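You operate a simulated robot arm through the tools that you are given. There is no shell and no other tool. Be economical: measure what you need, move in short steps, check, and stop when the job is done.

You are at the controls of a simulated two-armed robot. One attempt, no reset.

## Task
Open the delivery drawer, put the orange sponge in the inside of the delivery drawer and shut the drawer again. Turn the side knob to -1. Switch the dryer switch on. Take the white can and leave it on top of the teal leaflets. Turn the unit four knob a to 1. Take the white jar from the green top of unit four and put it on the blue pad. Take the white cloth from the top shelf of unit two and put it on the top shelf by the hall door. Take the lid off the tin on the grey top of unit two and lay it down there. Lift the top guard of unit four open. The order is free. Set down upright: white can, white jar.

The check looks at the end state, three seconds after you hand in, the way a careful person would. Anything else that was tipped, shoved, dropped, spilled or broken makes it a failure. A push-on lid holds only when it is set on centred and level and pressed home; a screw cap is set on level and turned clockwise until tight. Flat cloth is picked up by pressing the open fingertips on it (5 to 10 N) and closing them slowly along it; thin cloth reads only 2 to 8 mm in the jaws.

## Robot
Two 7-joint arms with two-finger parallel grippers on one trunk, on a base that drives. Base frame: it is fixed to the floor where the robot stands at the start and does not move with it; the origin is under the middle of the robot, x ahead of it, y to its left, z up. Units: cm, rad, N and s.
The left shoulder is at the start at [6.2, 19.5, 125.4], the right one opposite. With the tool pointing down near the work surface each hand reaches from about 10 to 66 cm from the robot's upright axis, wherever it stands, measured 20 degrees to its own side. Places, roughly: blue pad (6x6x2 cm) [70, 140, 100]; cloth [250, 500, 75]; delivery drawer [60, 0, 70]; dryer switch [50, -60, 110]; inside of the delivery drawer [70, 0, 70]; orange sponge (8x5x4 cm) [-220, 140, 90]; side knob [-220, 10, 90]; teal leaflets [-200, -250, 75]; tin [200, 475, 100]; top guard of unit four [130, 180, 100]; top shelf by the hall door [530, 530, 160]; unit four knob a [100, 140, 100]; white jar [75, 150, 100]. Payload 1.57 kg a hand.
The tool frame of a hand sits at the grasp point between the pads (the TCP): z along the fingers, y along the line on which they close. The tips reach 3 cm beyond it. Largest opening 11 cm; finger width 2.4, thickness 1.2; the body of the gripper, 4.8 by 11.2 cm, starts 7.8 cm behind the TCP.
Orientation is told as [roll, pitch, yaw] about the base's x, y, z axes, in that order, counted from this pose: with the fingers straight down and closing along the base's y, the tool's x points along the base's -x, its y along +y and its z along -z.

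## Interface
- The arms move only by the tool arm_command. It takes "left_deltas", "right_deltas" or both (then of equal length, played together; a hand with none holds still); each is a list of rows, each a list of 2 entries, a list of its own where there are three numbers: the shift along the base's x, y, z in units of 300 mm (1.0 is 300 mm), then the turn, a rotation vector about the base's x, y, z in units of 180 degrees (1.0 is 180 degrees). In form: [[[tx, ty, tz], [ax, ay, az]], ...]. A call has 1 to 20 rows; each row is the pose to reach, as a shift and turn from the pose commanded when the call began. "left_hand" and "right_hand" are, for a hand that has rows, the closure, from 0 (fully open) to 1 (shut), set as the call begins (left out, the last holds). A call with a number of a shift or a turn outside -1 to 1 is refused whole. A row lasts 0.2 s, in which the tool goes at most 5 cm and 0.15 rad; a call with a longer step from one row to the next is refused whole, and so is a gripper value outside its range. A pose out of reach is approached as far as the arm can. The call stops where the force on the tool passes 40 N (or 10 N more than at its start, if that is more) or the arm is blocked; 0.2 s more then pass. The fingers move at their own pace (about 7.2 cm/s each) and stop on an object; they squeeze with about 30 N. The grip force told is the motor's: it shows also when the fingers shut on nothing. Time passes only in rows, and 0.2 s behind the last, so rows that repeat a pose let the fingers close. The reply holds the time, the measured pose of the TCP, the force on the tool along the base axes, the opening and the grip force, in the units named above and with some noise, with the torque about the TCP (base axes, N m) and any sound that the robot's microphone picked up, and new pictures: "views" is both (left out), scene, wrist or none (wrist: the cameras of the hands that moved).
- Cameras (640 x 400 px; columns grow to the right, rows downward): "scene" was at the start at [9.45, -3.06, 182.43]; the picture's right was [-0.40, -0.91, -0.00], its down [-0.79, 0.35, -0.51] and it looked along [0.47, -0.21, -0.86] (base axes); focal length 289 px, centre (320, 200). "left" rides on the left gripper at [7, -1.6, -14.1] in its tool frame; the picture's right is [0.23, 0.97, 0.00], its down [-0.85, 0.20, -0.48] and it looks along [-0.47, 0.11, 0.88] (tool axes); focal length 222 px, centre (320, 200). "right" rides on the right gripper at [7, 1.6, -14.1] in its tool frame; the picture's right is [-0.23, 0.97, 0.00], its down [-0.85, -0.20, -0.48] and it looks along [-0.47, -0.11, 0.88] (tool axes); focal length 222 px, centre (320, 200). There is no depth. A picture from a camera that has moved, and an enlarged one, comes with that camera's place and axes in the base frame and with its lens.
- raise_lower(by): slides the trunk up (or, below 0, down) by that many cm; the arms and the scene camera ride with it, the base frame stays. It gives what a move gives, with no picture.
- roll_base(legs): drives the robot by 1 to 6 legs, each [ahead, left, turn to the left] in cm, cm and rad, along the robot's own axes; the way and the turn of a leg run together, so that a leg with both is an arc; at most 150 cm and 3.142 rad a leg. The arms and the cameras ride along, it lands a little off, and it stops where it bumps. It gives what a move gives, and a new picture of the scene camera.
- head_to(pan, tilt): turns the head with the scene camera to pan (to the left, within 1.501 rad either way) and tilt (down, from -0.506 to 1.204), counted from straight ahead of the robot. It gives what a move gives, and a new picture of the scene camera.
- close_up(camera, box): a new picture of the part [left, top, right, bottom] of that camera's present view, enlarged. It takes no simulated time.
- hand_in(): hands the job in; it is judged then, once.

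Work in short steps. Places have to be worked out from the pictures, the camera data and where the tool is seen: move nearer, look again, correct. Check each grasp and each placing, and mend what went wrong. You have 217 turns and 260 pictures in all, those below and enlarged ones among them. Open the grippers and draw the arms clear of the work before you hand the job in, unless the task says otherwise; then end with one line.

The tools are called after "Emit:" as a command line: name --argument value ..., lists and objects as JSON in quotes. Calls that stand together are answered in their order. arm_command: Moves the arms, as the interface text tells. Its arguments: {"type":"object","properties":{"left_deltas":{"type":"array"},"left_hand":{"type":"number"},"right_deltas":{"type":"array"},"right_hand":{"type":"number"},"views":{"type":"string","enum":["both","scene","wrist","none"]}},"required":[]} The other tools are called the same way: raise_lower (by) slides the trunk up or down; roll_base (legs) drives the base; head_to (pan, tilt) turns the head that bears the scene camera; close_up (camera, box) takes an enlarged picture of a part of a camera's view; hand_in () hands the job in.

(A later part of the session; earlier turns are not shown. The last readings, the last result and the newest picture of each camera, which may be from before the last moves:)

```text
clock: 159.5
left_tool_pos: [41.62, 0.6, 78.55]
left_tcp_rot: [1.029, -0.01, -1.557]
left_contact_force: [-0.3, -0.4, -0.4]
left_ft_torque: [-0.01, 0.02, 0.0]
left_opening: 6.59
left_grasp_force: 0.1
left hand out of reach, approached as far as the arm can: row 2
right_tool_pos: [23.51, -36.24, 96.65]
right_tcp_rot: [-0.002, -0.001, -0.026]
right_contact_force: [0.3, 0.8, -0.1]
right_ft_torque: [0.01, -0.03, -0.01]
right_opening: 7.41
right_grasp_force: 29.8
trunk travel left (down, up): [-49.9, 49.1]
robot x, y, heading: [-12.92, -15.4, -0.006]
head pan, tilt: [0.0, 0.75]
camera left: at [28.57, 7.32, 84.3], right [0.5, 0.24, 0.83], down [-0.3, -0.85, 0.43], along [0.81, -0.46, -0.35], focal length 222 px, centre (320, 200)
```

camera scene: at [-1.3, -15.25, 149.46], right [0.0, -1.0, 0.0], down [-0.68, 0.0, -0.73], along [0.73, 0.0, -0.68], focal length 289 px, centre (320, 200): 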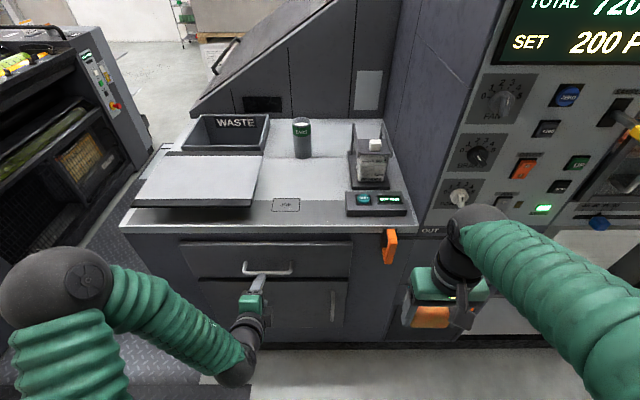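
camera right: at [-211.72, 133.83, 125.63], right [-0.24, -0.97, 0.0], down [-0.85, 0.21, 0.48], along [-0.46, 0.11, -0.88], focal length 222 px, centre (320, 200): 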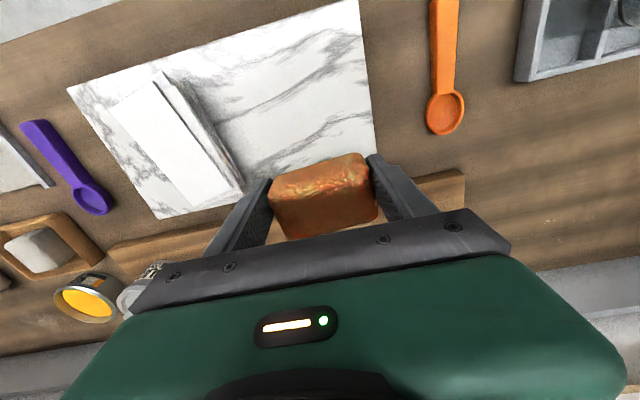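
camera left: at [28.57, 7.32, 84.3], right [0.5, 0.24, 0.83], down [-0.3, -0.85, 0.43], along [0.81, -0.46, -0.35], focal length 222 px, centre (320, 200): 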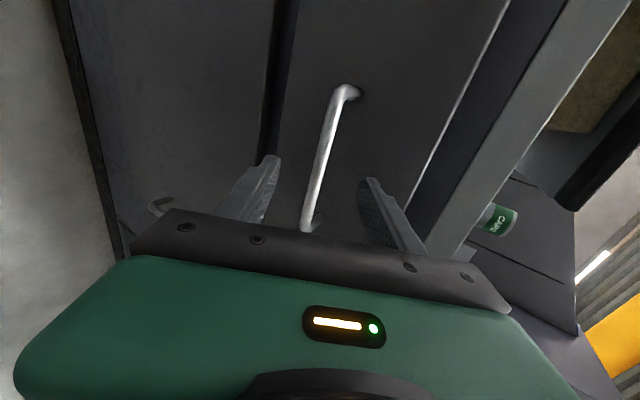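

The bar is centred between the fingers, ~1.5 cm short. I lower 1 cm and roll ahead 2.5 cm, then close.

Emit:
raise_lower --by -1.0

Emit:
roll_base --legs '[[2.3, 0, 0]]'

Emit:
arm_command --left_deltas '[[[0, 0, 0], [0, 0, 0]], [[0, 0, 0], [0, 0, 0]], [[0, 0, 0], [0, 0, 0]], [[0, 0, 0], [0, 0, 0]]]' --left_hand 1 --views "wrist"

```text
clock: 160.1
left_tool_pos: [41.64, 0.39, 77.47]
left_tcp_rot: [1.028, -0.007, -1.557]
left_contact_force: [-0.1, -0.6, 0.0]
left_ft_torque: [-0.01, 0.01, -0.02]
left_opening: 6.6
left_grasp_force: 0.1
right_tool_pos: [23.53, -36.3, 95.6]
right_tcp_rot: [-0.001, 0.001, -0.027]
right_contact_force: [-0.1, -0.4, -0.2]
right_ft_torque: [0.03, 0.02, -0.03]
right_opening: 7.38
right_grasp_force: 29.8
trunk travel left (down, up): [-48.9, 50.1]
robot x, y, heading: [-12.75, -15.65, 0.001]
head pan, tilt: [0.0, 0.75]
```

```text
clock: 160.9
left_tool_pos: [43.86, 0.36, 77.66]
left_tcp_rot: [1.03, -0.009, -1.557]
left_contact_force: [0.4, 0.7, -0.4]
left_ft_torque: [0.01, -0.02, -0.04]
left_opening: 6.61
left_grasp_force: 0.1
right_tool_pos: [25.61, -36.58, 95.58]
right_tcp_rot: [0.001, -0.002, -0.026]
right_contact_force: [0.2, -0.1, 0.2]
right_ft_torque: [0.03, -0.02, 0.0]
right_opening: 7.4
right_grasp_force: 30.5
trunk travel left (down, up): [-48.9, 50.1]
robot x, y, heading: [-10.44, -15.59, -0.0]
head pan, tilt: [0.0, 0.75]
camera scene: at [0.61, -15.56, 148.49], right [0.0, -1.0, 0.0], down [-0.68, 0.0, -0.73], along [0.73, 0.0, -0.68], focal length 289 px, centre (320, 200)
```

scene: 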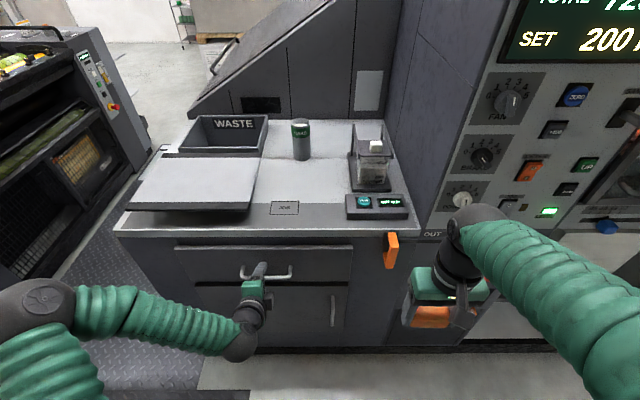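

```text
clock: 161.9
left_tool_pos: [43.65, 0.43, 77.43]
left_tcp_rot: [1.021, -0.009, -1.559]
left_contact_force: [-19.5, -0.3, -14.4]
left_ft_torque: [0.81, 0.67, -0.12]
left_opening: 1.19
left_grasp_force: 30.2
right_tool_pos: [25.63, -36.3, 95.55]
right_tcp_rot: [0.0, 0.0, -0.027]
right_contact_force: [0.7, -0.2, -0.1]
right_ft_torque: [0.01, -0.02, -0.02]
right_opening: 7.41
right_grasp_force: 30.1
trunk travel left (down, up): [-48.9, 50.1]
robot x, y, heading: [-10.47, -15.23, 0.0]
head pan, tilt: [0.0, 0.75]
camera left: at [30.59, 7.21, 83.21], right [0.5, 0.24, 0.83], down [-0.29, -0.85, 0.43], along [0.81, -0.46, -0.36], focal length 222 px, centre (320, 200)
```

left: 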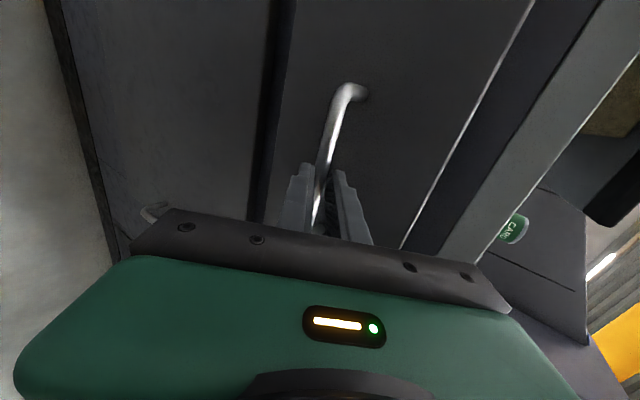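

Bar gripped. I pull the drawer open by rolling back 24 cm.

Emit:
roll_base --legs '[[-24, 0, 0]]'

```text
clock: 163.7
left_tool_pos: [19.9, 0.35, 77.5]
left_tcp_rot: [1.028, -0.008, -1.558]
left_contact_force: [0.5, -0.2, 0.6]
left_ft_torque: [0.0, 0.02, -0.01]
left_opening: 0.01
left_grasp_force: 21.6
right_tool_pos: [1.77, -36.4, 95.37]
right_tcp_rot: [-0.001, -0.001, -0.026]
right_contact_force: [-0.5, 0.5, -1.0]
right_ft_torque: [-0.01, -0.02, -0.02]
right_opening: 7.42
right_grasp_force: 30.1
trunk travel left (down, up): [-48.9, 50.1]
robot x, y, heading: [-34.69, -15.81, 0.001]
head pan, tilt: [0.0, 0.75]
camera scene: at [-23.18, -15.52, 148.46], right [0.0, -1.0, 0.0], down [-0.68, 0.0, -0.73], along [0.73, 0.0, -0.68], focal length 289 px, centre (320, 200)
```

scene: 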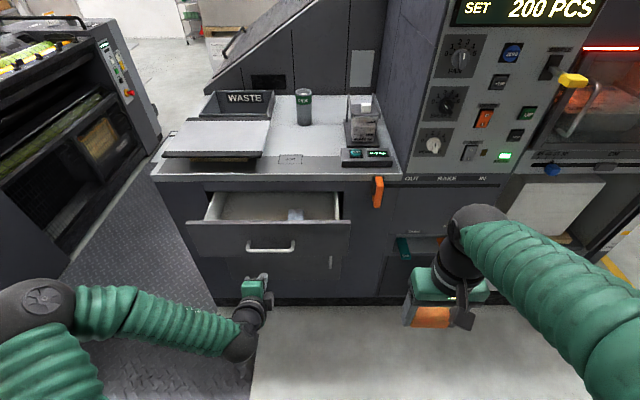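

The drawer is open ~14 cm. I look into it.

Emit:
close_up --camera "scene" --box '[180, 170, 370, 280]'

```text
3.37 times, centred on (275, 225) of scene
camera zoom: at [-23.18, -15.52, 148.46], right [0.0, -1.0, 0.0], down [-0.68, 0.0, -0.73], along [0.73, 0.0, -0.68], focal length 974 px, centre (472, 116)
```

zoom: 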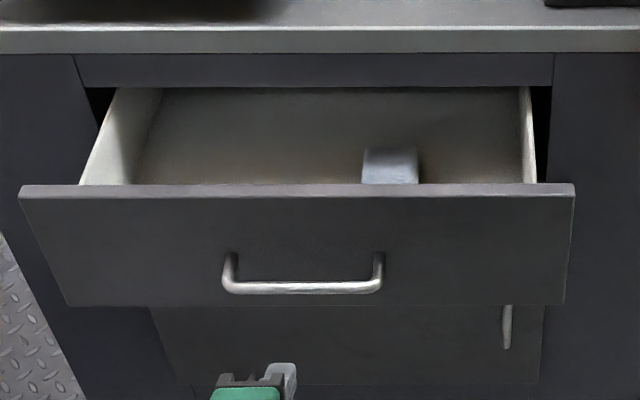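

A small box lies inside at right; the sponge should go to the left of it near (42,6). I fold the left hand back first.

Emit:
arm_command --left_deltas '[[[-0.1, 0, 0.0], [0, 0.0, 0]], [[-0.15, 0.01, 0.08], [0, 0.042, 0]], [[-0.2, 0.02, 0.17], [0, 0.084, 0]], [[-0.2, 0.03, 0.26], [0, 0.126, 0]], [[-0.2, 0.04, 0.35], [0, 0.168, 0]], [[-0.2, 0.05, 0.44], [0, 0.21, 0]], [[-0.2, 0.06, 0.53], [0, 0.252, 0]], [[-0.2, 0.08, 0.62], [0, 0.294, 0]], [[-0.2, 0.1, 0.7], [0, 0.328, 0]]]' --views "none"

Emit:
raise_lower --by 10

Emit:
roll_base --legs '[[0, 37, 0], [20, 0, 0]]'

```text
clock: 165.7
left_tool_pos: [13.81, 3.37, 98.64]
left_tcp_rot: [-0.003, 0.005, -1.56]
left_contact_force: [-0.1, -0.1, 0.8]
left_ft_torque: [0.02, 0.0, 0.0]
left_opening: 0.0
left_grasp_force: 21.0
left hand out of reach, approached as far as the arm can: row 1
right_tool_pos: [1.77, -36.51, 95.47]
right_tcp_rot: [0.0, 0.0, -0.026]
right_contact_force: [0.5, 0.3, -0.7]
right_ft_torque: [0.02, -0.01, 0.02]
right_opening: 7.42
right_grasp_force: 30.7
trunk travel left (down, up): [-48.9, 50.1]
robot x, y, heading: [-34.87, -15.84, -0.001]
head pan, tilt: [0.0, 0.75]
```

```text
clock: 167.0
left_tool_pos: [13.74, 3.32, 108.58]
left_tcp_rot: [-0.002, 0.005, -1.556]
left_contact_force: [-0.4, -0.8, 0.3]
left_ft_torque: [-0.03, -0.02, 0.0]
left_opening: 0.0
left_grasp_force: 21.0
right_tool_pos: [1.59, -36.41, 105.47]
right_tcp_rot: [0.0, 0.0, -0.024]
right_contact_force: [-0.5, -0.6, -0.2]
right_ft_torque: [-0.01, -0.02, -0.02]
right_opening: 7.4
right_grasp_force: 30.0
trunk travel left (down, up): [-58.9, 40.1]
robot x, y, heading: [-34.87, -15.35, -0.008]
head pan, tilt: [0.0, 0.75]
```

```text
clock: 170.5
left_tool_pos: [33.96, 39.97, 108.62]
left_tcp_rot: [0.001, 0.005, -1.559]
left_contact_force: [0.8, 0.0, -1.1]
left_ft_torque: [-0.03, -0.02, 0.0]
left_opening: 0.0
left_grasp_force: 21.2
right_tool_pos: [21.68, 0.16, 105.49]
right_tcp_rot: [-0.003, -0.002, -0.03]
right_contact_force: [-0.1, 0.3, -0.9]
right_ft_torque: [0.01, 0.02, -0.01]
right_opening: 7.39
right_grasp_force: 30.1
trunk travel left (down, up): [-58.9, 40.1]
robot x, y, heading: [-14.63, 21.14, -0.009]
head pan, tilt: [0.0, 0.75]
camera scene: at [-3.2, 21.22, 158.48], right [-0.01, -1.0, 0.0], down [-0.68, 0.0, -0.73], along [0.73, -0.01, -0.68], focal length 289 px, centre (320, 200)
```

scene: 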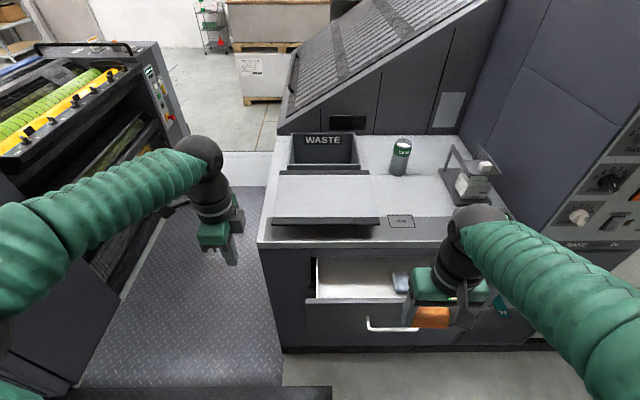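

Interior spans x≈36.5–47.6. I bring the sponge above (42,7) and look.

Emit:
arm_command --right_deltas '[[[0.14, 0.04, 0], [0, 0, 0.003]], [[0.28, 0.09, 0], [0, 0, 0.005]], [[0.42, 0.14, 0], [0, 0, 0.008]], [[0.56, 0.19, 0], [0, 0, 0.008]], [[0.67, 0.22, -0.1], [0, 0, 0.008]]]' --views "both"

```text
clock: 171.7
left_tool_pos: [34.3, 39.81, 108.46]
left_tcp_rot: [-0.003, 0.005, -1.56]
left_contact_force: [-0.5, 0.3, -0.3]
left_ft_torque: [-0.01, 0.03, 0.0]
left_opening: 0.0
left_grasp_force: 21.5
right_tool_pos: [42.04, 6.82, 102.4]
right_tcp_rot: [0.001, 0.0, -0.004]
right_contact_force: [0.8, 0.1, -0.1]
right_ft_torque: [0.01, 0.07, 0.04]
right_opening: 7.4
right_grasp_force: 29.5
trunk travel left (down, up): [-58.9, 40.1]
robot x, y, heading: [-14.62, 20.89, -0.012]
head pan, tilt: [0.0, 0.75]
camera scene: at [-2.52, 21.06, 158.43], right [-0.01, -1.0, 0.0], down [-0.69, 0.0, -0.73], along [0.73, 0.0, -0.69], focal length 289 px, centre (320, 200)
camera right: at [35.08, 8.51, 116.66], right [0.23, 0.97, 0.0], down [0.85, -0.2, 0.48], along [0.46, -0.11, -0.88], focal length 222 px, centre (320, 200)
```

scene: 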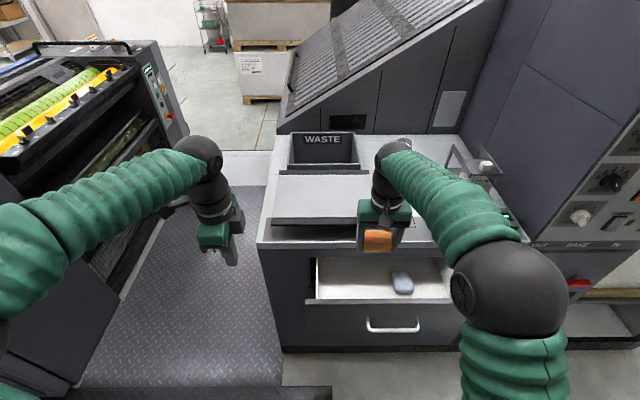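
right: 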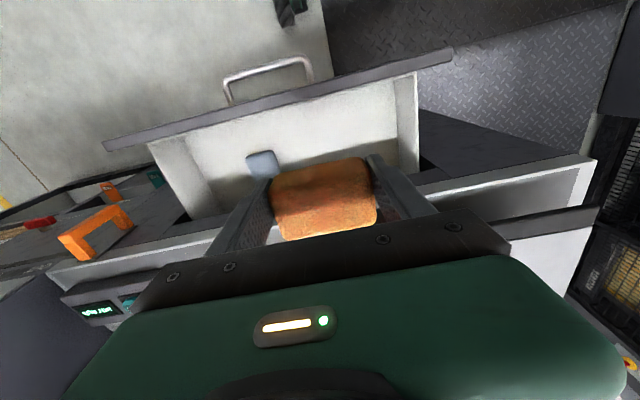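

Clear below. I lower the sponge into the drawer to TCP z≈77.

Emit:
arm_command --right_deltas '[[[0, 0, -0.15], [0, 0, 0]], [[0, 0, -0.3], [0, 0, 0]], [[0, 0, -0.45], [0, 0, 0]], [[0, 0, -0.6], [0, 0, 0]], [[0, 0, -0.7], [0, 0, 0]], [[0, 0, -0.78], [0, 0, 0]], [[0, 0, -0.85], [0, 0, 0]]]' --views "both"

```text
clock: 173.3
left_tool_pos: [34.14, 39.83, 108.56]
left_tcp_rot: [-0.002, 0.006, -1.561]
left_contact_force: [0.9, 0.5, -0.4]
left_ft_torque: [0.02, 0.0, 0.0]
left_opening: 0.0
left_grasp_force: 21.7
right_tool_pos: [41.83, 6.77, 76.85]
right_tcp_rot: [-0.001, -0.002, -0.005]
right_contact_force: [0.0, 0.5, 0.0]
right_ft_torque: [0.02, -0.03, -0.01]
right_opening: 7.41
right_grasp_force: 30.1
trunk travel left (down, up): [-58.9, 40.1]
robot x, y, heading: [-14.61, 21.04, -0.007]
head pan, tilt: [0.0, 0.75]
camera scene: at [-2.71, 21.05, 158.44], right [-0.01, -1.0, 0.0], down [-0.68, 0.0, -0.73], along [0.73, 0.0, -0.68], focal length 289 px, centre (320, 200)
camera right: at [34.89, 8.4, 91.16], right [0.23, 0.97, 0.0], down [0.85, -0.2, 0.48], along [0.47, -0.11, -0.88], focal length 222 px, centre (320, 200)
```

scene: 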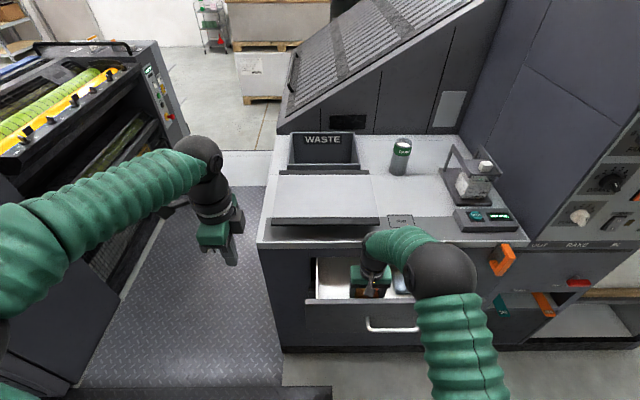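
right: 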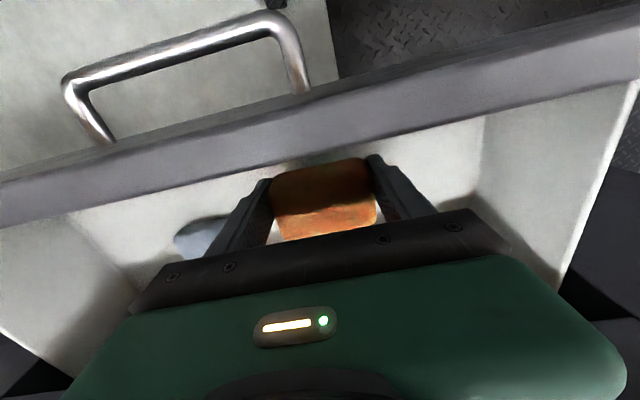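

Inside the drawer. I lower up to 4 cm more until it touches.

Emit:
arm_command --right_deltas '[[[0, 0, -0.04], [0, 0, 0]], [[0, 0, -0.08], [0, 0, 0]], [[0, 0, -0.12], [0, 0, 0]]]' --views "none"

```text
clock: 174.1
left_tool_pos: [33.77, 39.86, 108.79]
left_tcp_rot: [0.003, 0.005, -1.561]
left_contact_force: [-0.4, 1.0, 0.1]
left_ft_torque: [0.04, -0.01, 0.01]
left_opening: 0.0
left_grasp_force: 21.5
right_tool_pos: [41.74, 6.75, 73.83]
right_tcp_rot: [-0.002, -0.007, -0.005]
right_contact_force: [1.5, -1.9, 17.6]
right_ft_torque: [0.21, 0.13, 0.1]
right_opening: 7.38
right_grasp_force: 30.3
trunk travel left (down, up): [-58.9, 40.1]
robot x, y, heading: [-14.36, 21.21, -0.006]
head pan, tilt: [0.0, 0.75]
```

Touching the floor. I raise a hair, open and rise out.

Emit:
arm_command --right_deltas '[[[0, 0, 0.02], [0, 0, 0]], [[0, 0, 0.02], [0, 0, 0]], [[0, 0, 0.02], [0, 0, 0]], [[0, 0, 0.15], [0, 0, 0]], [[0, 0, 0.3], [0, 0, 0]], [[0, 0, 0.45], [0, 0, 0]], [[0, 0, 0.6], [0, 0, 0]], [[0, 0, 0.75], [0, 0, 0]], [[0, 0, 0.9], [0, 0, 0]], [[-0.12, -0.05, 0.95], [0, 0, 0]], [[-0.25, -0.1, 0.95], [0, 0, 0]], [[-0.38, -0.15, 0.95], [0, 0, 0]]]' --right_hand 0.1 --views "scene"

```text
clock: 176.7
left_tool_pos: [33.97, 39.85, 108.63]
left_tcp_rot: [-0.002, 0.006, -1.561]
left_contact_force: [0.4, 0.5, -0.1]
left_ft_torque: [0.07, -0.01, 0.01]
left_opening: 0.0
left_grasp_force: 21.2
right_tool_pos: [30.21, 2.27, 102.0]
right_tcp_rot: [0.002, -0.002, -0.004]
right_contact_force: [-0.8, 0.0, 0.6]
right_ft_torque: [0.03, -0.01, -0.01]
right_opening: 9.9
right_grasp_force: 0.0
trunk travel left (down, up): [-58.9, 40.1]
robot x, y, heading: [-14.69, 21.07, -0.004]
head pan, tilt: [0.0, 0.75]
camera scene: at [-3.14, 20.97, 158.47], right [-0.01, -1.0, 0.0], down [-0.68, 0.0, -0.73], along [0.73, 0.0, -0.68], focal length 289 px, centre (320, 200)
```

scene: 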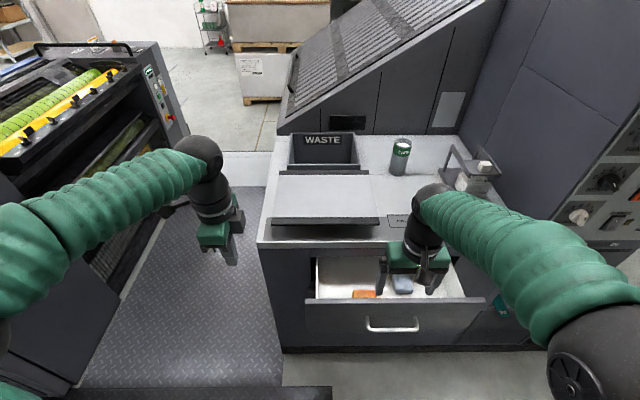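

Sponge lies in the drawer. I close the right hand, tilt it 45° forward and set its tips before the drawer front at z≈83.

Emit:
arm_command --right_deltas '[[[-0.06, -0.01, 0], [0, -0.042, 0]], [[-0.12, -0.02, -0.1], [0, -0.084, 0]], [[-0.16, -0.03, -0.22], [0, -0.126, 0]], [[-0.18, -0.04, -0.34], [0, -0.168, 0]], [[-0.18, -0.05, -0.46], [0, -0.21, 0]], [[-0.18, -0.06, -0.56], [0, -0.25, 0]]]' --right_hand 1 --views "both"

```text
clock: 178.1
left_tool_pos: [34.14, 39.62, 108.51]
left_tcp_rot: [-0.002, 0.008, -1.56]
left_contact_force: [1.0, -0.1, -0.1]
left_ft_torque: [0.03, 0.02, -0.02]
left_opening: 0.02
left_grasp_force: 21.9
right_tool_pos: [31.63, -0.14, 83.0]
right_tcp_rot: [0.006, -0.784, -0.009]
right_contact_force: [0.4, 0.4, 1.3]
right_ft_torque: [0.02, 0.01, 0.03]
right_opening: 0.01
right_grasp_force: 21.1
right hand out of reach, approached as far as the arm can: row 4, 5, 6
trunk travel left (down, up): [-58.9, 40.1]
robot x, y, heading: [-14.6, 20.83, -0.005]
head pan, tilt: [0.0, 0.75]
camera scene: at [-2.63, 20.75, 158.44], right [-0.01, -1.0, 0.0], down [-0.68, 0.01, -0.73], along [0.73, 0.0, -0.68], focal length 289 px, centre (320, 200)
camera right: at [16.69, 1.68, 88.12], right [0.16, 0.97, 0.17], down [0.27, -0.21, 0.94], along [0.95, -0.11, -0.29], focal length 222 px, centre (320, 200)
```

scene: 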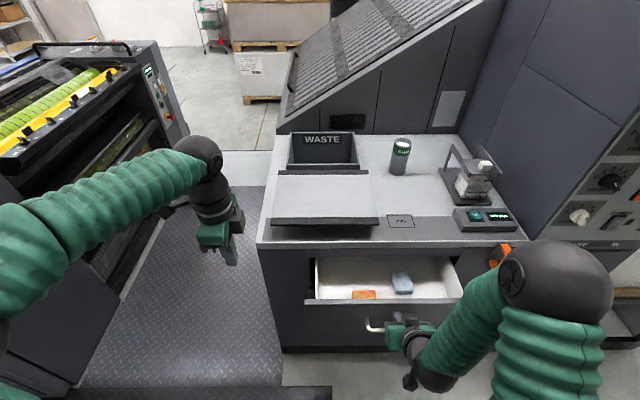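
right: 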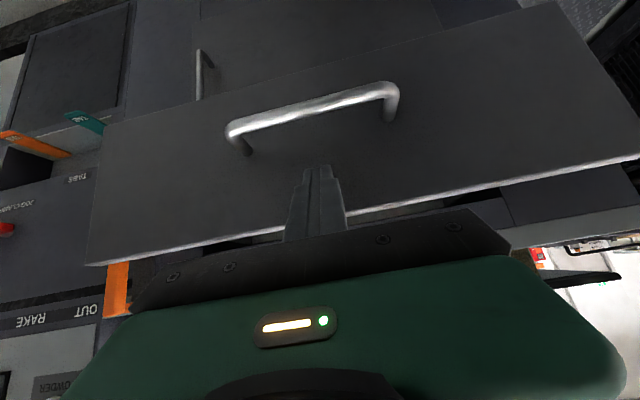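

Tips are just before the panel above the handle. I push by rolling ahead 13 cm.

Emit:
roll_base --legs '[[13, 0, 0]]'

```text
clock: 179.4
left_tool_pos: [46.91, 39.7, 108.66]
left_tcp_rot: [-0.001, 0.005, -1.561]
left_contact_force: [-0.7, -0.3, 0.3]
left_ft_torque: [0.01, 0.04, 0.0]
left_opening: 0.0
left_grasp_force: 21.3
right_tool_pos: [44.41, 0.0, 83.16]
right_tcp_rot: [0.004, -0.788, -0.006]
right_contact_force: [0.6, 0.3, -0.6]
right_ft_torque: [-0.02, 0.01, -0.05]
right_opening: 0.03
right_grasp_force: 20.6
trunk travel left (down, up): [-58.9, 40.1]
robot x, y, heading: [-1.73, 20.76, -0.003]
head pan, tilt: [0.0, 0.75]
camera scene: at [9.91, 20.97, 158.47], right [-0.01, -1.0, 0.0], down [-0.68, 0.0, -0.73], along [0.73, 0.0, -0.68], focal length 289 px, centre (320, 200)
```

scene: 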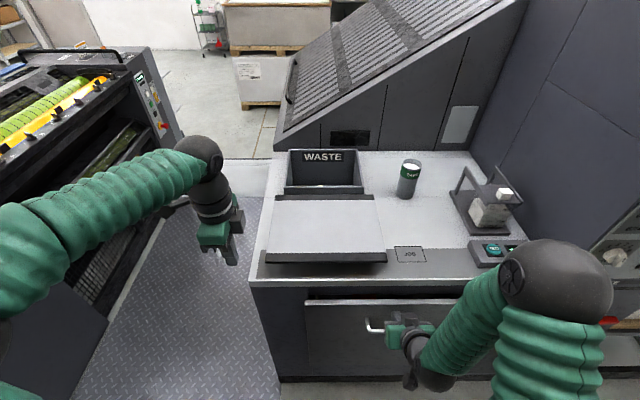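

Nearly shut; I press on with the arm.

Emit:
arm_command --right_deltas '[[[0.05, 0, 0], [0, 0, 0]], [[0.1, 0, 0], [0, 0, 0]], [[0.15, 0, 0], [0, 0, 0]]]' --views "scene"

```text
clock: 180.2
left_tool_pos: [46.61, 39.51, 108.8]
left_tcp_rot: [0.001, 0.003, -1.562]
left_contact_force: [0.5, 0.2, -0.1]
left_ft_torque: [-0.01, 0.03, -0.01]
left_opening: 0.0
left_grasp_force: 21.4
right_tool_pos: [47.11, -0.02, 82.75]
right_tcp_rot: [0.007, -0.764, -0.01]
right_contact_force: [-18.5, -0.8, 11.8]
right_ft_torque: [-0.01, 0.44, 0.0]
right_opening: 0.0
right_grasp_force: 21.2
trunk travel left (down, up): [-58.9, 40.1]
robot x, y, heading: [-1.72, 20.93, -0.009]
head pan, tilt: [0.0, 0.75]
stopped in row 3 (right hand): the force on the tool passed its limit at 45 N (the readings are from after the stop); the commanded pose is now the measured one
camera scene: at [9.47, 21.04, 158.55], right [-0.01, -1.0, 0.0], down [-0.68, 0.0, -0.73], along [0.73, -0.01, -0.68], focal length 289 px, centre (320, 200)
```

scene: 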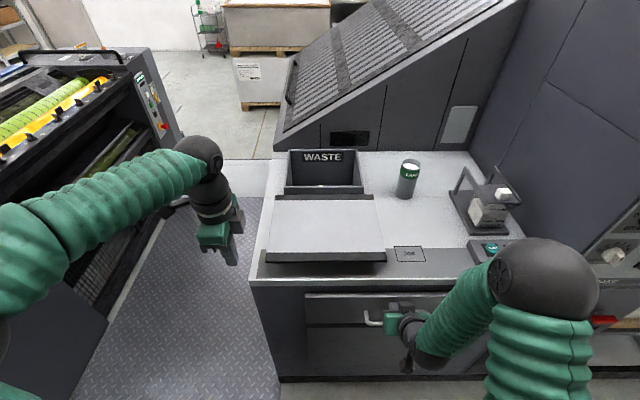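

Drawer is shut. I back off, straighten the right hand and go look at unit four.

Emit:
roll_base --legs '[[-32, 0, 0]]'

Emit:
arm_command --right_deltas '[[[-0.05, 0, 0.1], [0, 0.042, 0]], [[-0.1, 0, 0.2], [0, 0.084, 0]], [[-0.12, 0, 0.3], [0, 0.126, 0]], [[-0.14, 0, 0.4], [0, 0.168, 0]], [[-0.14, 0, 0.5], [0, 0.21, 0]], [[-0.14, 0, 0.6], [0, 0.25, 0]]]' --right_hand 0 --views "none"

Emit:
raise_lower --by 20

Emit:
roll_base --legs '[[15, 65, 0]]'

Emit:
head_to --pan 0.7 --tilt 0.6

```text
clock: 182.3
left_tool_pos: [14.95, 39.78, 108.68]
left_tcp_rot: [0.001, 0.007, -1.561]
left_contact_force: [-0.7, -0.1, 0.6]
left_ft_torque: [0.04, 0.03, -0.04]
left_opening: 0.0
left_grasp_force: 21.2
right_tool_pos: [15.4, 0.05, 82.57]
right_tcp_rot: [0.007, -0.763, -0.009]
right_contact_force: [-0.9, -0.2, -0.3]
right_ft_torque: [0.05, 0.01, 0.0]
right_opening: 0.01
right_grasp_force: 20.8
trunk travel left (down, up): [-58.9, 40.1]
robot x, y, heading: [-33.33, 21.29, -0.007]
head pan, tilt: [0.0, 0.75]
camera scene: at [-21.85, 21.1, 158.45], right [-0.01, -1.0, 0.0], down [-0.68, 0.0, -0.73], along [0.73, -0.01, -0.68], focal length 289 px, centre (320, 200)
```

scene: 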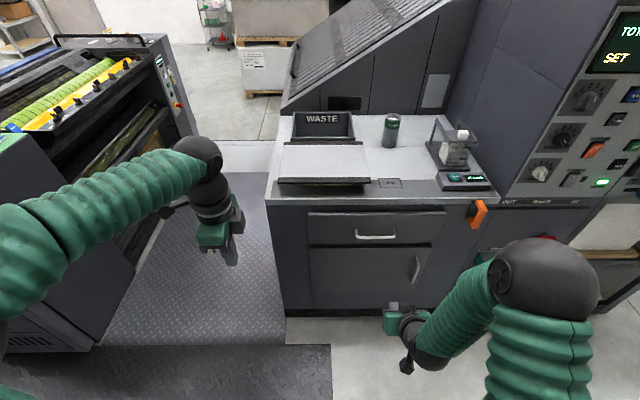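

```text
clock: 183.7
left_tool_pos: [14.82, 39.94, 108.63]
left_tcp_rot: [0.002, 0.006, -1.562]
left_contact_force: [-0.4, -0.1, -0.1]
left_ft_torque: [0.02, -0.02, 0.0]
left_opening: 0.0
left_grasp_force: 21.5
right_tool_pos: [11.26, 0.24, 100.68]
right_tcp_rot: [-0.003, 0.021, -0.006]
right_contact_force: [0.0, 0.2, 0.0]
right_ft_torque: [0.03, 0.02, 0.0]
right_opening: 11.0
right_grasp_force: 0.1
trunk travel left (down, up): [-58.9, 40.1]
robot x, y, heading: [-33.63, 21.51, -0.009]
head pan, tilt: [0.0, 0.75]
```

```text
clock: 185.9
left_tool_pos: [14.71, 39.81, 128.68]
left_tcp_rot: [0.001, 0.005, -1.563]
left_contact_force: [-0.5, -0.1, -0.5]
left_ft_torque: [0.01, 0.01, 0.04]
left_opening: 0.01
left_grasp_force: 21.7
right_tool_pos: [11.29, 0.17, 120.69]
right_tcp_rot: [0.0, 0.02, -0.007]
right_contact_force: [0.3, -0.3, -0.7]
right_ft_torque: [-0.01, 0.0, -0.01]
right_opening: 11.02
right_grasp_force: 0.1
trunk travel left (down, up): [-78.9, 20.1]
robot x, y, heading: [-33.76, 21.03, -0.004]
head pan, tilt: [0.0, 0.75]
```

```text
clock: 189.6
left_tool_pos: [30.08, 104.4, 128.76]
left_tcp_rot: [0.0, 0.01, -1.558]
left_contact_force: [1.1, -0.6, -0.1]
left_ft_torque: [0.01, -0.01, -0.03]
left_opening: 0.0
left_grasp_force: 20.8
right_tool_pos: [26.79, 64.7, 120.66]
right_tcp_rot: [0.004, 0.019, -0.005]
right_contact_force: [-0.6, 0.5, 0.4]
right_ft_torque: [-0.01, -0.02, 0.03]
right_opening: 10.96
right_grasp_force: 0.1
trunk travel left (down, up): [-78.9, 20.1]
robot x, y, heading: [-18.31, 85.71, -0.002]
head pan, tilt: [0.0, 0.75]
camera scene: at [-6.56, 85.36, 178.46], right [0.0, -1.0, 0.0], down [-0.68, 0.0, -0.73], along [0.73, 0.0, -0.68], focal length 289 px, centre (320, 200)
```

scene: 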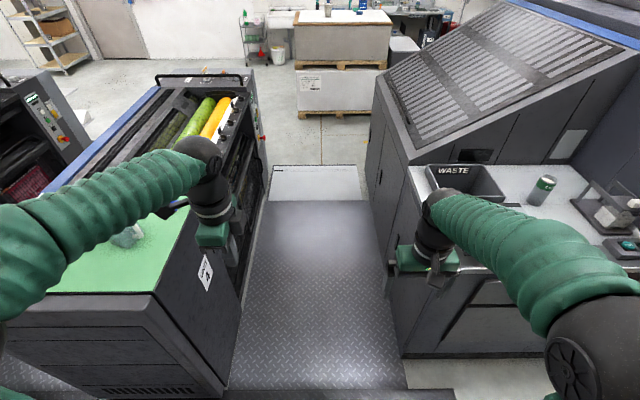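

```text
clock: 190.7
left_tool_pos: [30.02, 104.75, 128.86]
left_tcp_rot: [0.003, 0.006, -1.558]
left_contact_force: [0.2, -0.4, -0.2]
left_ft_torque: [-0.02, 0.01, 0.02]
left_opening: 0.0
left_grasp_force: 21.5
right_tool_pos: [26.71, 64.89, 120.75]
right_tcp_rot: [0.0, 0.018, -0.004]
right_contact_force: [0.0, 1.1, 0.8]
right_ft_torque: [0.0, 0.0, 0.01]
right_opening: 11.01
right_grasp_force: 0.1
trunk travel left (down, up): [-78.9, 20.1]
robot x, y, heading: [-18.03, 85.88, -0.005]
head pan, tilt: [0.7, 0.6]
camera scene: at [-8.02, 91.56, 179.75], right [0.64, -0.77, 0.0], down [-0.44, -0.36, -0.82], along [0.63, 0.53, -0.57], focal length 289 px, centre (320, 200)
```

scene: 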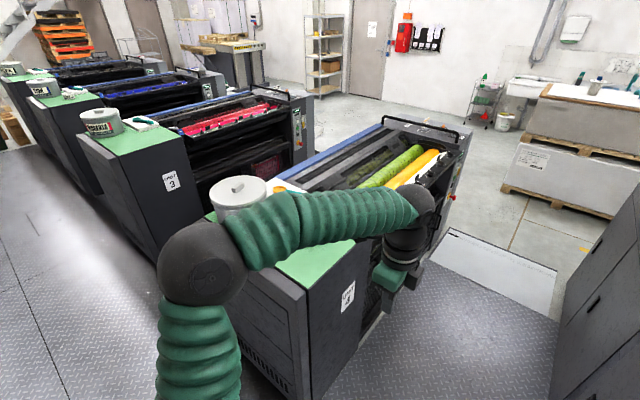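

The left arm blocks the view. I raise the trunk, turn to face +y (unit four) and shift to x≈45.

Emit:
raise_lower --by 15

Emit:
roll_base --legs '[[0, -6, 1.571], [0, -65, 0]]'

Emit:
head_to --pan 0 --tilt 0.8

```text
clock: 192.4
left_tool_pos: [30.06, 104.87, 143.8]
left_tcp_rot: [0.003, 0.005, -1.559]
left_contact_force: [0.3, 0.2, 0.5]
left_ft_torque: [-0.01, 0.02, 0.0]
left_opening: 0.03
left_grasp_force: 21.3
right_tool_pos: [26.66, 65.21, 135.67]
right_tcp_rot: [0.0, 0.019, -0.005]
right_contact_force: [0.2, 0.7, 0.3]
right_ft_torque: [-0.01, 0.0, 0.03]
right_opening: 11.02
right_grasp_force: 0.0
trunk travel left (down, up): [-93.9, 5.1]
robot x, y, heading: [-17.82, 86.13, -0.004]
head pan, tilt: [0.7, 0.6]
```

```text
clock: 199.8
left_tool_pos: [32.97, 129.55, 143.74]
left_tcp_rot: [0.003, 0.003, -0.001]
left_contact_force: [-0.2, 0.6, 0.4]
left_ft_torque: [-0.01, -0.06, 0.0]
left_opening: 0.01
left_grasp_force: 21.5
right_tool_pos: [72.85, 125.57, 135.82]
right_tcp_rot: [-0.005, 0.019, 1.555]
right_contact_force: [-0.8, -0.4, -0.7]
right_ft_torque: [0.01, 0.02, 0.02]
right_opening: 11.01
right_grasp_force: 0.0
trunk travel left (down, up): [-93.9, 5.1]
robot x, y, heading: [51.43, 81.23, 1.557]
head pan, tilt: [0.7, 0.6]
camera scene: at [45.48, 91.37, 194.73], right [0.78, 0.63, 0.0], down [0.36, -0.44, -0.82], along [-0.52, 0.64, -0.57], focal length 289 px, centre (320, 200)
```

scene: 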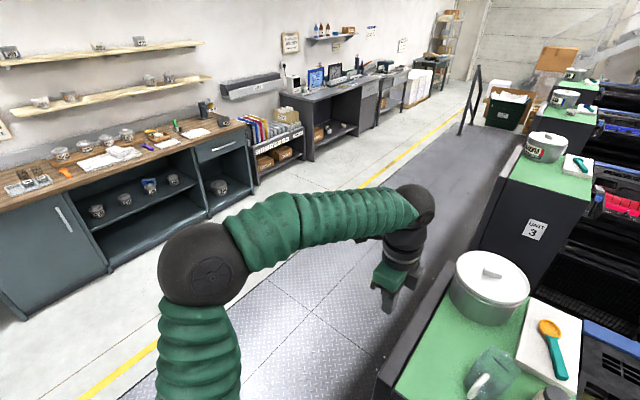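

```text
clock: 200.9
left_tool_pos: [33.33, 129.43, 143.76]
left_tcp_rot: [0.003, 0.006, 0.001]
left_contact_force: [-0.4, 0.6, -0.5]
left_ft_torque: [0.01, 0.01, -0.02]
left_opening: 0.0
left_grasp_force: 21.2
right_tool_pos: [72.96, 125.59, 135.96]
right_tcp_rot: [-0.001, 0.017, 1.554]
right_contact_force: [-0.6, 0.0, -0.6]
right_ft_torque: [0.02, 0.04, -0.04]
right_opening: 10.97
right_grasp_force: 0.0
trunk travel left (down, up): [-93.9, 5.1]
robot x, y, heading: [51.47, 81.11, 1.554]
head pan, tilt: [0.0, 0.799]
camera scene: at [51.53, 92.54, 193.06], right [1.0, -0.01, 0.0], down [-0.01, -0.72, -0.7], along [0.01, 0.7, -0.72], focal length 289 px, centre (320, 200)
```

scene: 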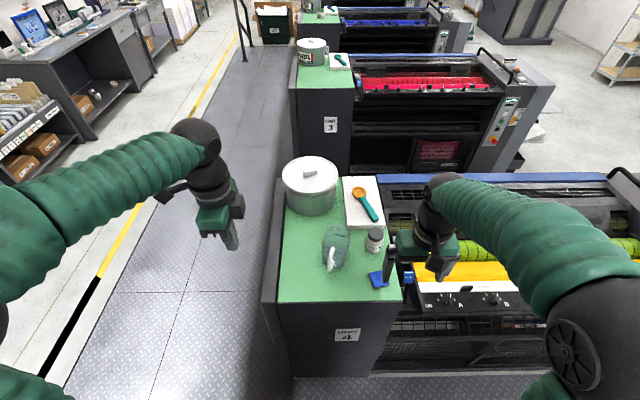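

Great view: white jar at (374,240), blue pad at (378,279), knobs A/B at (460,300). I zoom.

Emit:
close_up --camera "scene" --box '[310, 215, 420, 300]'

Emit:
close_up --camera "scene" --box '[380, 160, 640, 360]'

```text
4.71 times, centred on (365, 258) of scene
camera zoom: at [51.53, 92.54, 193.06], right [1.0, -0.01, 0.0], down [-0.01, -0.72, -0.7], along [0.01, 0.7, -0.72], focal length 1361 px, centre (108, -71)
```

zoom: 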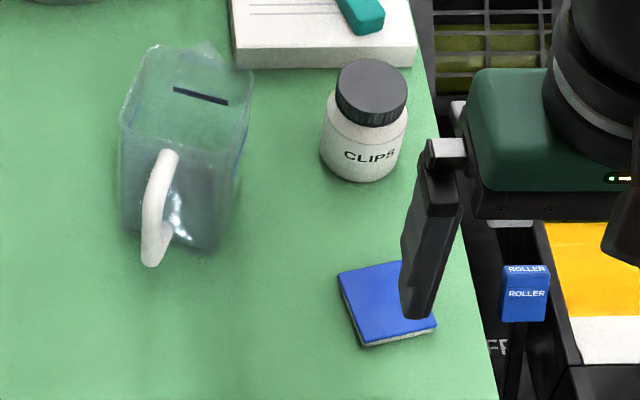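

```text
2.00 times, centred on (510, 260) of scene
camera zoom: at [51.53, 92.54, 193.06], right [1.0, -0.01, 0.0], down [-0.01, -0.72, -0.7], along [0.01, 0.7, -0.72], focal length 578 px, centre (-60, 80)
```

zoom: 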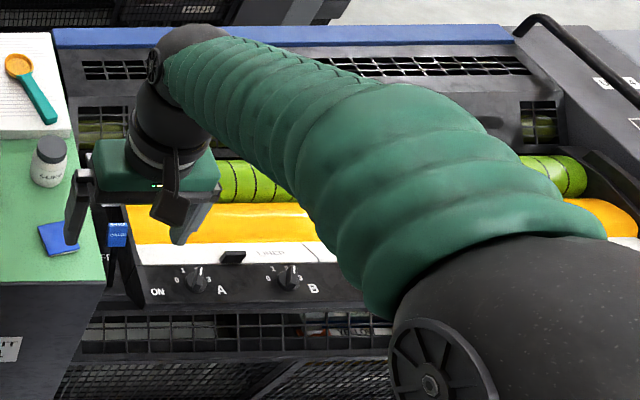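

Jar is near (73,156), pad near (73,143), top z≈100. I roll 17 cm ahead and put the right hand near the jar for a wrist look.

Emit:
roll_base --legs '[[17, 0, 0]]'

Emit:
arm_command --right_deltas '[[[0, 0.05, -0.1], [0, 0, 0]], [[0, 0.1, -0.2], [0, 0, 0]]]' --views "both"

```text
clock: 202.4
left_tool_pos: [33.69, 145.92, 143.99]
left_tcp_rot: [0.009, 0.007, 0.002]
left_contact_force: [0.5, 0.6, 0.0]
left_ft_torque: [0.01, 0.01, 0.04]
left_opening: 0.03
left_grasp_force: 21.4
right_tool_pos: [73.4, 142.01, 135.95]
right_tcp_rot: [0.0, 0.012, 1.554]
right_contact_force: [0.6, 1.0, 0.0]
right_ft_torque: [0.01, -0.01, 0.02]
right_opening: 11.0
right_grasp_force: 0.1
trunk travel left (down, up): [-93.9, 5.1]
robot x, y, heading: [51.88, 98.12, 1.557]
head pan, tilt: [0.0, 0.799]
camera scene: at [51.91, 108.67, 193.11], right [1.0, -0.01, 0.0], down [-0.01, -0.71, -0.7], along [0.01, 0.7, -0.71], focal length 289 px, centre (320, 200)
```

scene: 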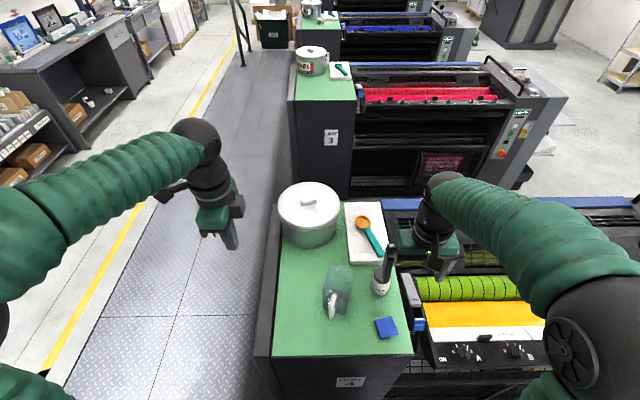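

```text
clock: 203.0
left_tool_pos: [33.77, 146.34, 143.89]
left_tcp_rot: [0.007, 0.007, 0.0]
left_contact_force: [0.3, 0.1, 0.2]
left_ft_torque: [0.01, 0.0, 0.0]
left_opening: 0.0
left_grasp_force: 21.6
right_tool_pos: [73.38, 145.63, 129.66]
right_tcp_rot: [0.001, 0.015, 1.554]
right_contact_force: [1.1, -0.1, -0.1]
right_ft_torque: [0.0, 0.05, -0.02]
right_opening: 11.02
right_grasp_force: 0.1
trunk travel left (down, up): [-93.9, 5.1]
robot x, y, heading: [51.7, 98.51, 1.556]
head pan, tilt: [0.0, 0.799]
camera scene: at [51.94, 109.67, 193.06], right [1.0, -0.02, 0.0], down [-0.01, -0.72, -0.7], along [0.01, 0.7, -0.72], focal length 289 px, centre (320, 200)
camera right: at [71.64, 138.91, 144.03], right [-0.97, 0.24, 0.0], down [0.21, 0.86, 0.47], along [0.12, 0.45, -0.89], focal length 222 px, centre (320, 200)
```

scene: 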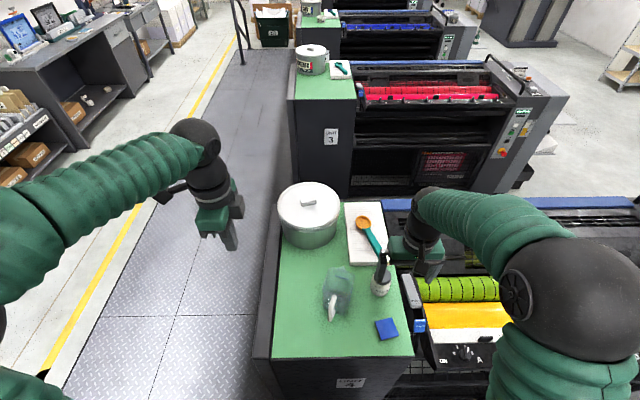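
right: 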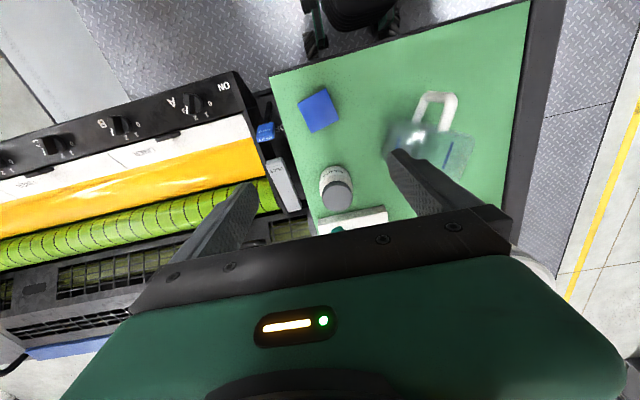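

Jar at about (72.8,156.6), pad top centre (73,142.9,101.4). I move over the jar.

Emit:
arm_command --right_deltas '[[[-0.005, 0.12, -0.05], [0, -0.003, 0.002]], [[-0.01, 0.24, -0.1], [0, -0.005, 0.005]], [[-0.02, 0.36, -0.18], [0, -0.005, 0.005]], [[-0.02, 0.366, -0.33], [0, -0.005, 0.005]]]' --right_hand 0.1 --views "both"

```text
clock: 204.0
left_tool_pos: [33.64, 146.38, 143.82]
left_tcp_rot: [0.007, 0.007, 0.003]
left_contact_force: [-0.3, -0.1, 0.8]
left_ft_torque: [0.01, -0.02, -0.01]
left_opening: 0.0
left_grasp_force: 21.6
right_tool_pos: [72.81, 156.53, 119.8]
right_tcp_rot: [-0.015, 0.016, 1.571]
right_contact_force: [-0.3, -0.5, -0.4]
right_ft_torque: [0.0, 0.0, 0.03]
right_opening: 9.88
right_grasp_force: 0.0
trunk travel left (down, up): [-93.9, 5.1]
robot x, y, heading: [51.47, 98.37, 1.552]
head pan, tilt: [0.0, 0.799]
camera scene: at [51.94, 109.65, 193.06], right [1.0, -0.01, 0.0], down [-0.01, -0.72, -0.7], along [0.01, 0.7, -0.72], focal length 289 px, centre (320, 200)
camera right: at [70.91, 149.85, 134.13], right [-0.97, 0.23, -0.02], down [0.19, 0.86, 0.47], along [0.12, 0.45, -0.88], focal length 222 px, centre (320, 200)
```

scene: 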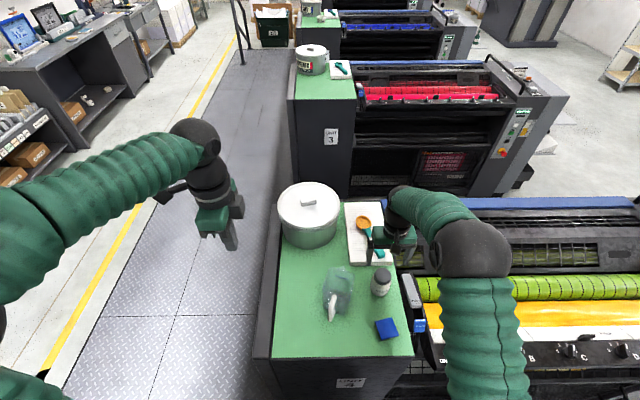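
right: 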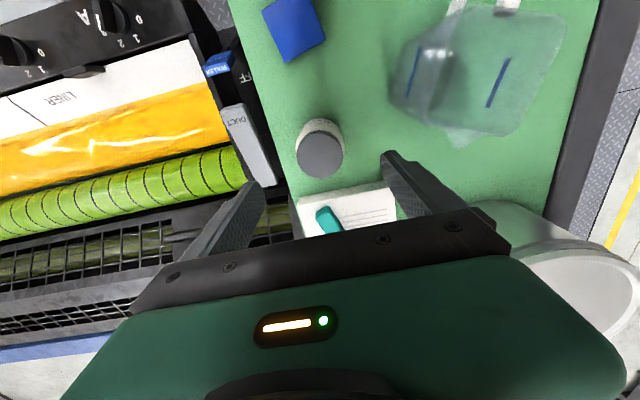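

Cap ≈(72.9,156.6). I narrow to 8.4 cm (lever nearby at x≈81) and descend to TCP z≈106, then grip.

Emit:
arm_command --right_deltas '[[[0.002, 0.003, -0.05], [0.005, 0, 0]], [[0.002, 0.003, -0.18], [0.005, 0, 0]], [[0.002, 0.003, -0.3], [0.005, 0, 0]], [[0.002, 0.003, -0.4], [0.005, 0, 0]], [[0.002, 0.003, -0.46], [0.005, 0, 0]]]' --right_hand 0.24 --views "wrist"

```text
clock: 205.2
left_tool_pos: [33.78, 146.44, 143.84]
left_tcp_rot: [0.004, 0.006, 0.001]
left_contact_force: [-0.2, -0.1, 0.2]
left_ft_torque: [0.0, 0.0, 0.01]
left_opening: 0.01
left_grasp_force: 21.0
right_tool_pos: [72.81, 156.7, 106.03]
right_tcp_rot: [-0.016, 0.0, 1.571]
right_contact_force: [-0.4, -0.6, -0.3]
right_ft_torque: [-0.05, 0.02, -0.01]
right_opening: 8.35
right_grasp_force: 0.0
trunk travel left (down, up): [-93.9, 5.1]
robot x, y, heading: [51.85, 98.11, 1.562]
head pan, tilt: [0.0, 0.799]
camera right: at [70.95, 149.71, 120.2], right [-0.97, 0.23, -0.02], down [0.19, 0.86, 0.48], along [0.12, 0.47, -0.88], focal length 222 px, centre (320, 200)
```

right: 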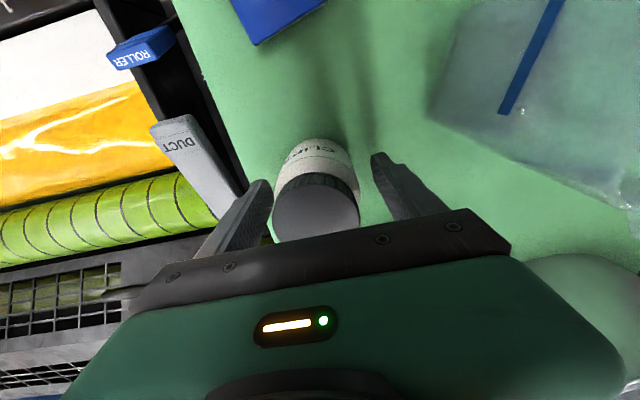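

Jar is between the fingers. I grip and lift.

Emit:
arm_command --right_deltas '[[[0, 0, 0], [0, 0, 0]], [[0, 0, 0], [0, 0, 0]], [[0, 0, 0], [0, 0, 0]], [[0, 0, 0.08], [0, 0, 0]], [[0, 0, 0.2], [0, 0, 0]], [[0, -0.1, 0.2], [0, 0, 0]], [[0, -0.22, 0.2], [0, 0, 0]], [[0, -0.34, 0.2], [0, 0, 0]], [[0, -0.45, 0.2], [0, 0, 0]]]' --right_hand 0.7 --views "both"

```text
clock: 207.2
left_tool_pos: [33.6, 146.15, 143.97]
left_tcp_rot: [0.004, 0.006, 0.002]
left_contact_force: [-0.2, -0.1, -0.8]
left_ft_torque: [-0.02, -0.01, -0.02]
left_opening: 0.02
left_grasp_force: 21.6
right_tool_pos: [72.76, 142.84, 112.29]
right_tcp_rot: [-0.016, -0.002, 1.572]
right_contact_force: [0.0, -0.5, -1.7]
right_ft_torque: [0.01, 0.0, -0.01]
right_opening: 6.32
right_grasp_force: 30.0
trunk travel left (down, up): [-93.9, 5.1]
robot x, y, heading: [51.84, 98.19, 1.557]
head pan, tilt: [0.0, 0.799]
camera scene: at [51.89, 109.43, 193.07], right [1.0, -0.01, 0.0], down [-0.01, -0.72, -0.7], along [0.01, 0.7, -0.72], focal length 289 px, centre (320, 200)
camera right: at [70.9, 136.01, 126.42], right [-0.97, 0.23, -0.02], down [0.19, 0.85, 0.48], along [0.12, 0.47, -0.88], focal length 222 px, centre (320, 200)
```

scene: 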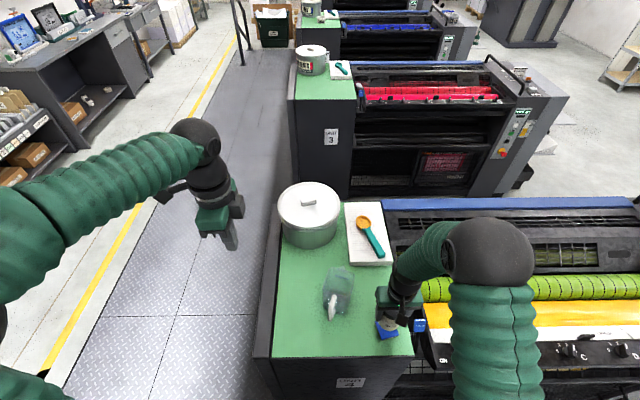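
right: 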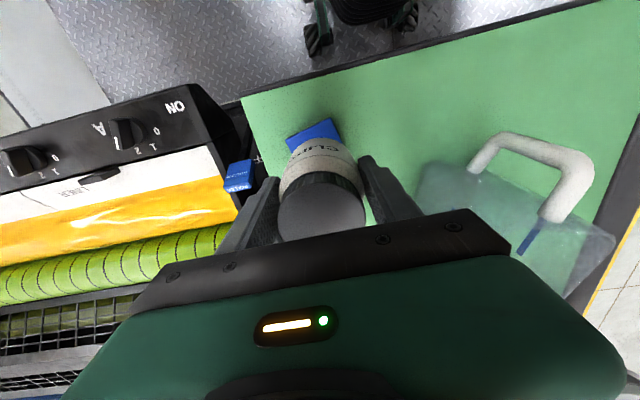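

The jar is right over the pad. I lower to near contact, then gently on.

Emit:
arm_command --right_deltas '[[[0, 0, -0.06], [0, 0, 0]], [[0, 0, -0.12], [0, 0, 0]], [[0, 0, -0.135], [0, 0, 0]]]' --views "none"

Emit:
arm_command --right_deltas '[[[0, 0, -0.012], [0, 0, 0]]]' --views "none"

```text
clock: 208.0
left_tool_pos: [33.74, 146.24, 143.81]
left_tcp_rot: [0.005, 0.008, 0.001]
left_contact_force: [0.5, -0.4, 0.5]
left_ft_torque: [0.01, 0.02, -0.02]
left_opening: 0.0
left_grasp_force: 21.7
right_tool_pos: [72.79, 143.0, 108.12]
right_tcp_rot: [-0.015, -0.001, 1.57]
right_contact_force: [0.3, 0.7, -2.1]
right_ft_torque: [0.01, -0.01, 0.01]
right_opening: 6.28
right_grasp_force: 29.8
trunk travel left (down, up): [-93.9, 5.1]
robot x, y, heading: [51.95, 98.28, 1.551]
head pan, tilt: [0.0, 0.799]
```

```text
clock: 208.4
left_tool_pos: [33.75, 146.32, 143.92]
left_tcp_rot: [0.004, 0.005, 0.002]
left_contact_force: [-1.0, 0.1, 0.4]
left_ft_torque: [0.04, -0.02, 0.0]
left_opening: 0.01
left_grasp_force: 21.5
right_tool_pos: [72.82, 143.03, 107.65]
right_tcp_rot: [-0.015, 0.002, 1.57]
right_contact_force: [0.0, 0.0, -1.4]
right_ft_torque: [-0.01, -0.02, 0.02]
right_opening: 6.29
right_grasp_force: 29.7
trunk travel left (down, up): [-93.9, 5.1]
robot x, y, heading: [51.87, 98.22, 1.561]
head pan, tilt: [0.0, 0.799]
```

Emit:
arm_command --right_deltas '[[[0, 0, -0.012], [0, 0, 0]], [[0, 0, -0.024], [0, 0, 0]]]' --views "wrist"

```text
clock: 209.0
left_tool_pos: [33.45, 145.98, 143.93]
left_tcp_rot: [0.007, 0.005, 0.0]
left_contact_force: [0.7, -0.1, 0.0]
left_ft_torque: [-0.06, -0.01, -0.01]
left_opening: 0.0
left_grasp_force: 21.7
right_tool_pos: [72.75, 143.08, 107.33]
right_tcp_rot: [-0.018, -0.007, 1.569]
right_contact_force: [3.9, 1.0, 24.3]
right_ft_torque: [-0.13, 0.25, 0.01]
right_opening: 6.29
right_grasp_force: 30.0
trunk travel left (down, up): [-93.9, 5.1]
robot x, y, heading: [51.91, 98.43, 1.552]
head pan, tilt: [0.0, 0.799]
camera right: at [70.89, 136.0, 121.44], right [-0.97, 0.23, -0.02], down [0.19, 0.85, 0.49], along [0.12, 0.47, -0.87], focal length 222 px, centre (320, 200)
```

right: 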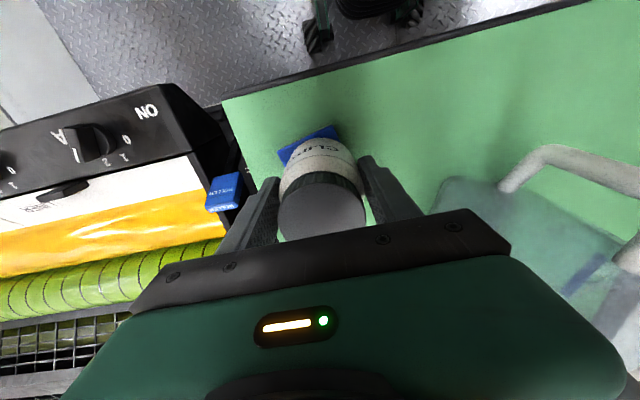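

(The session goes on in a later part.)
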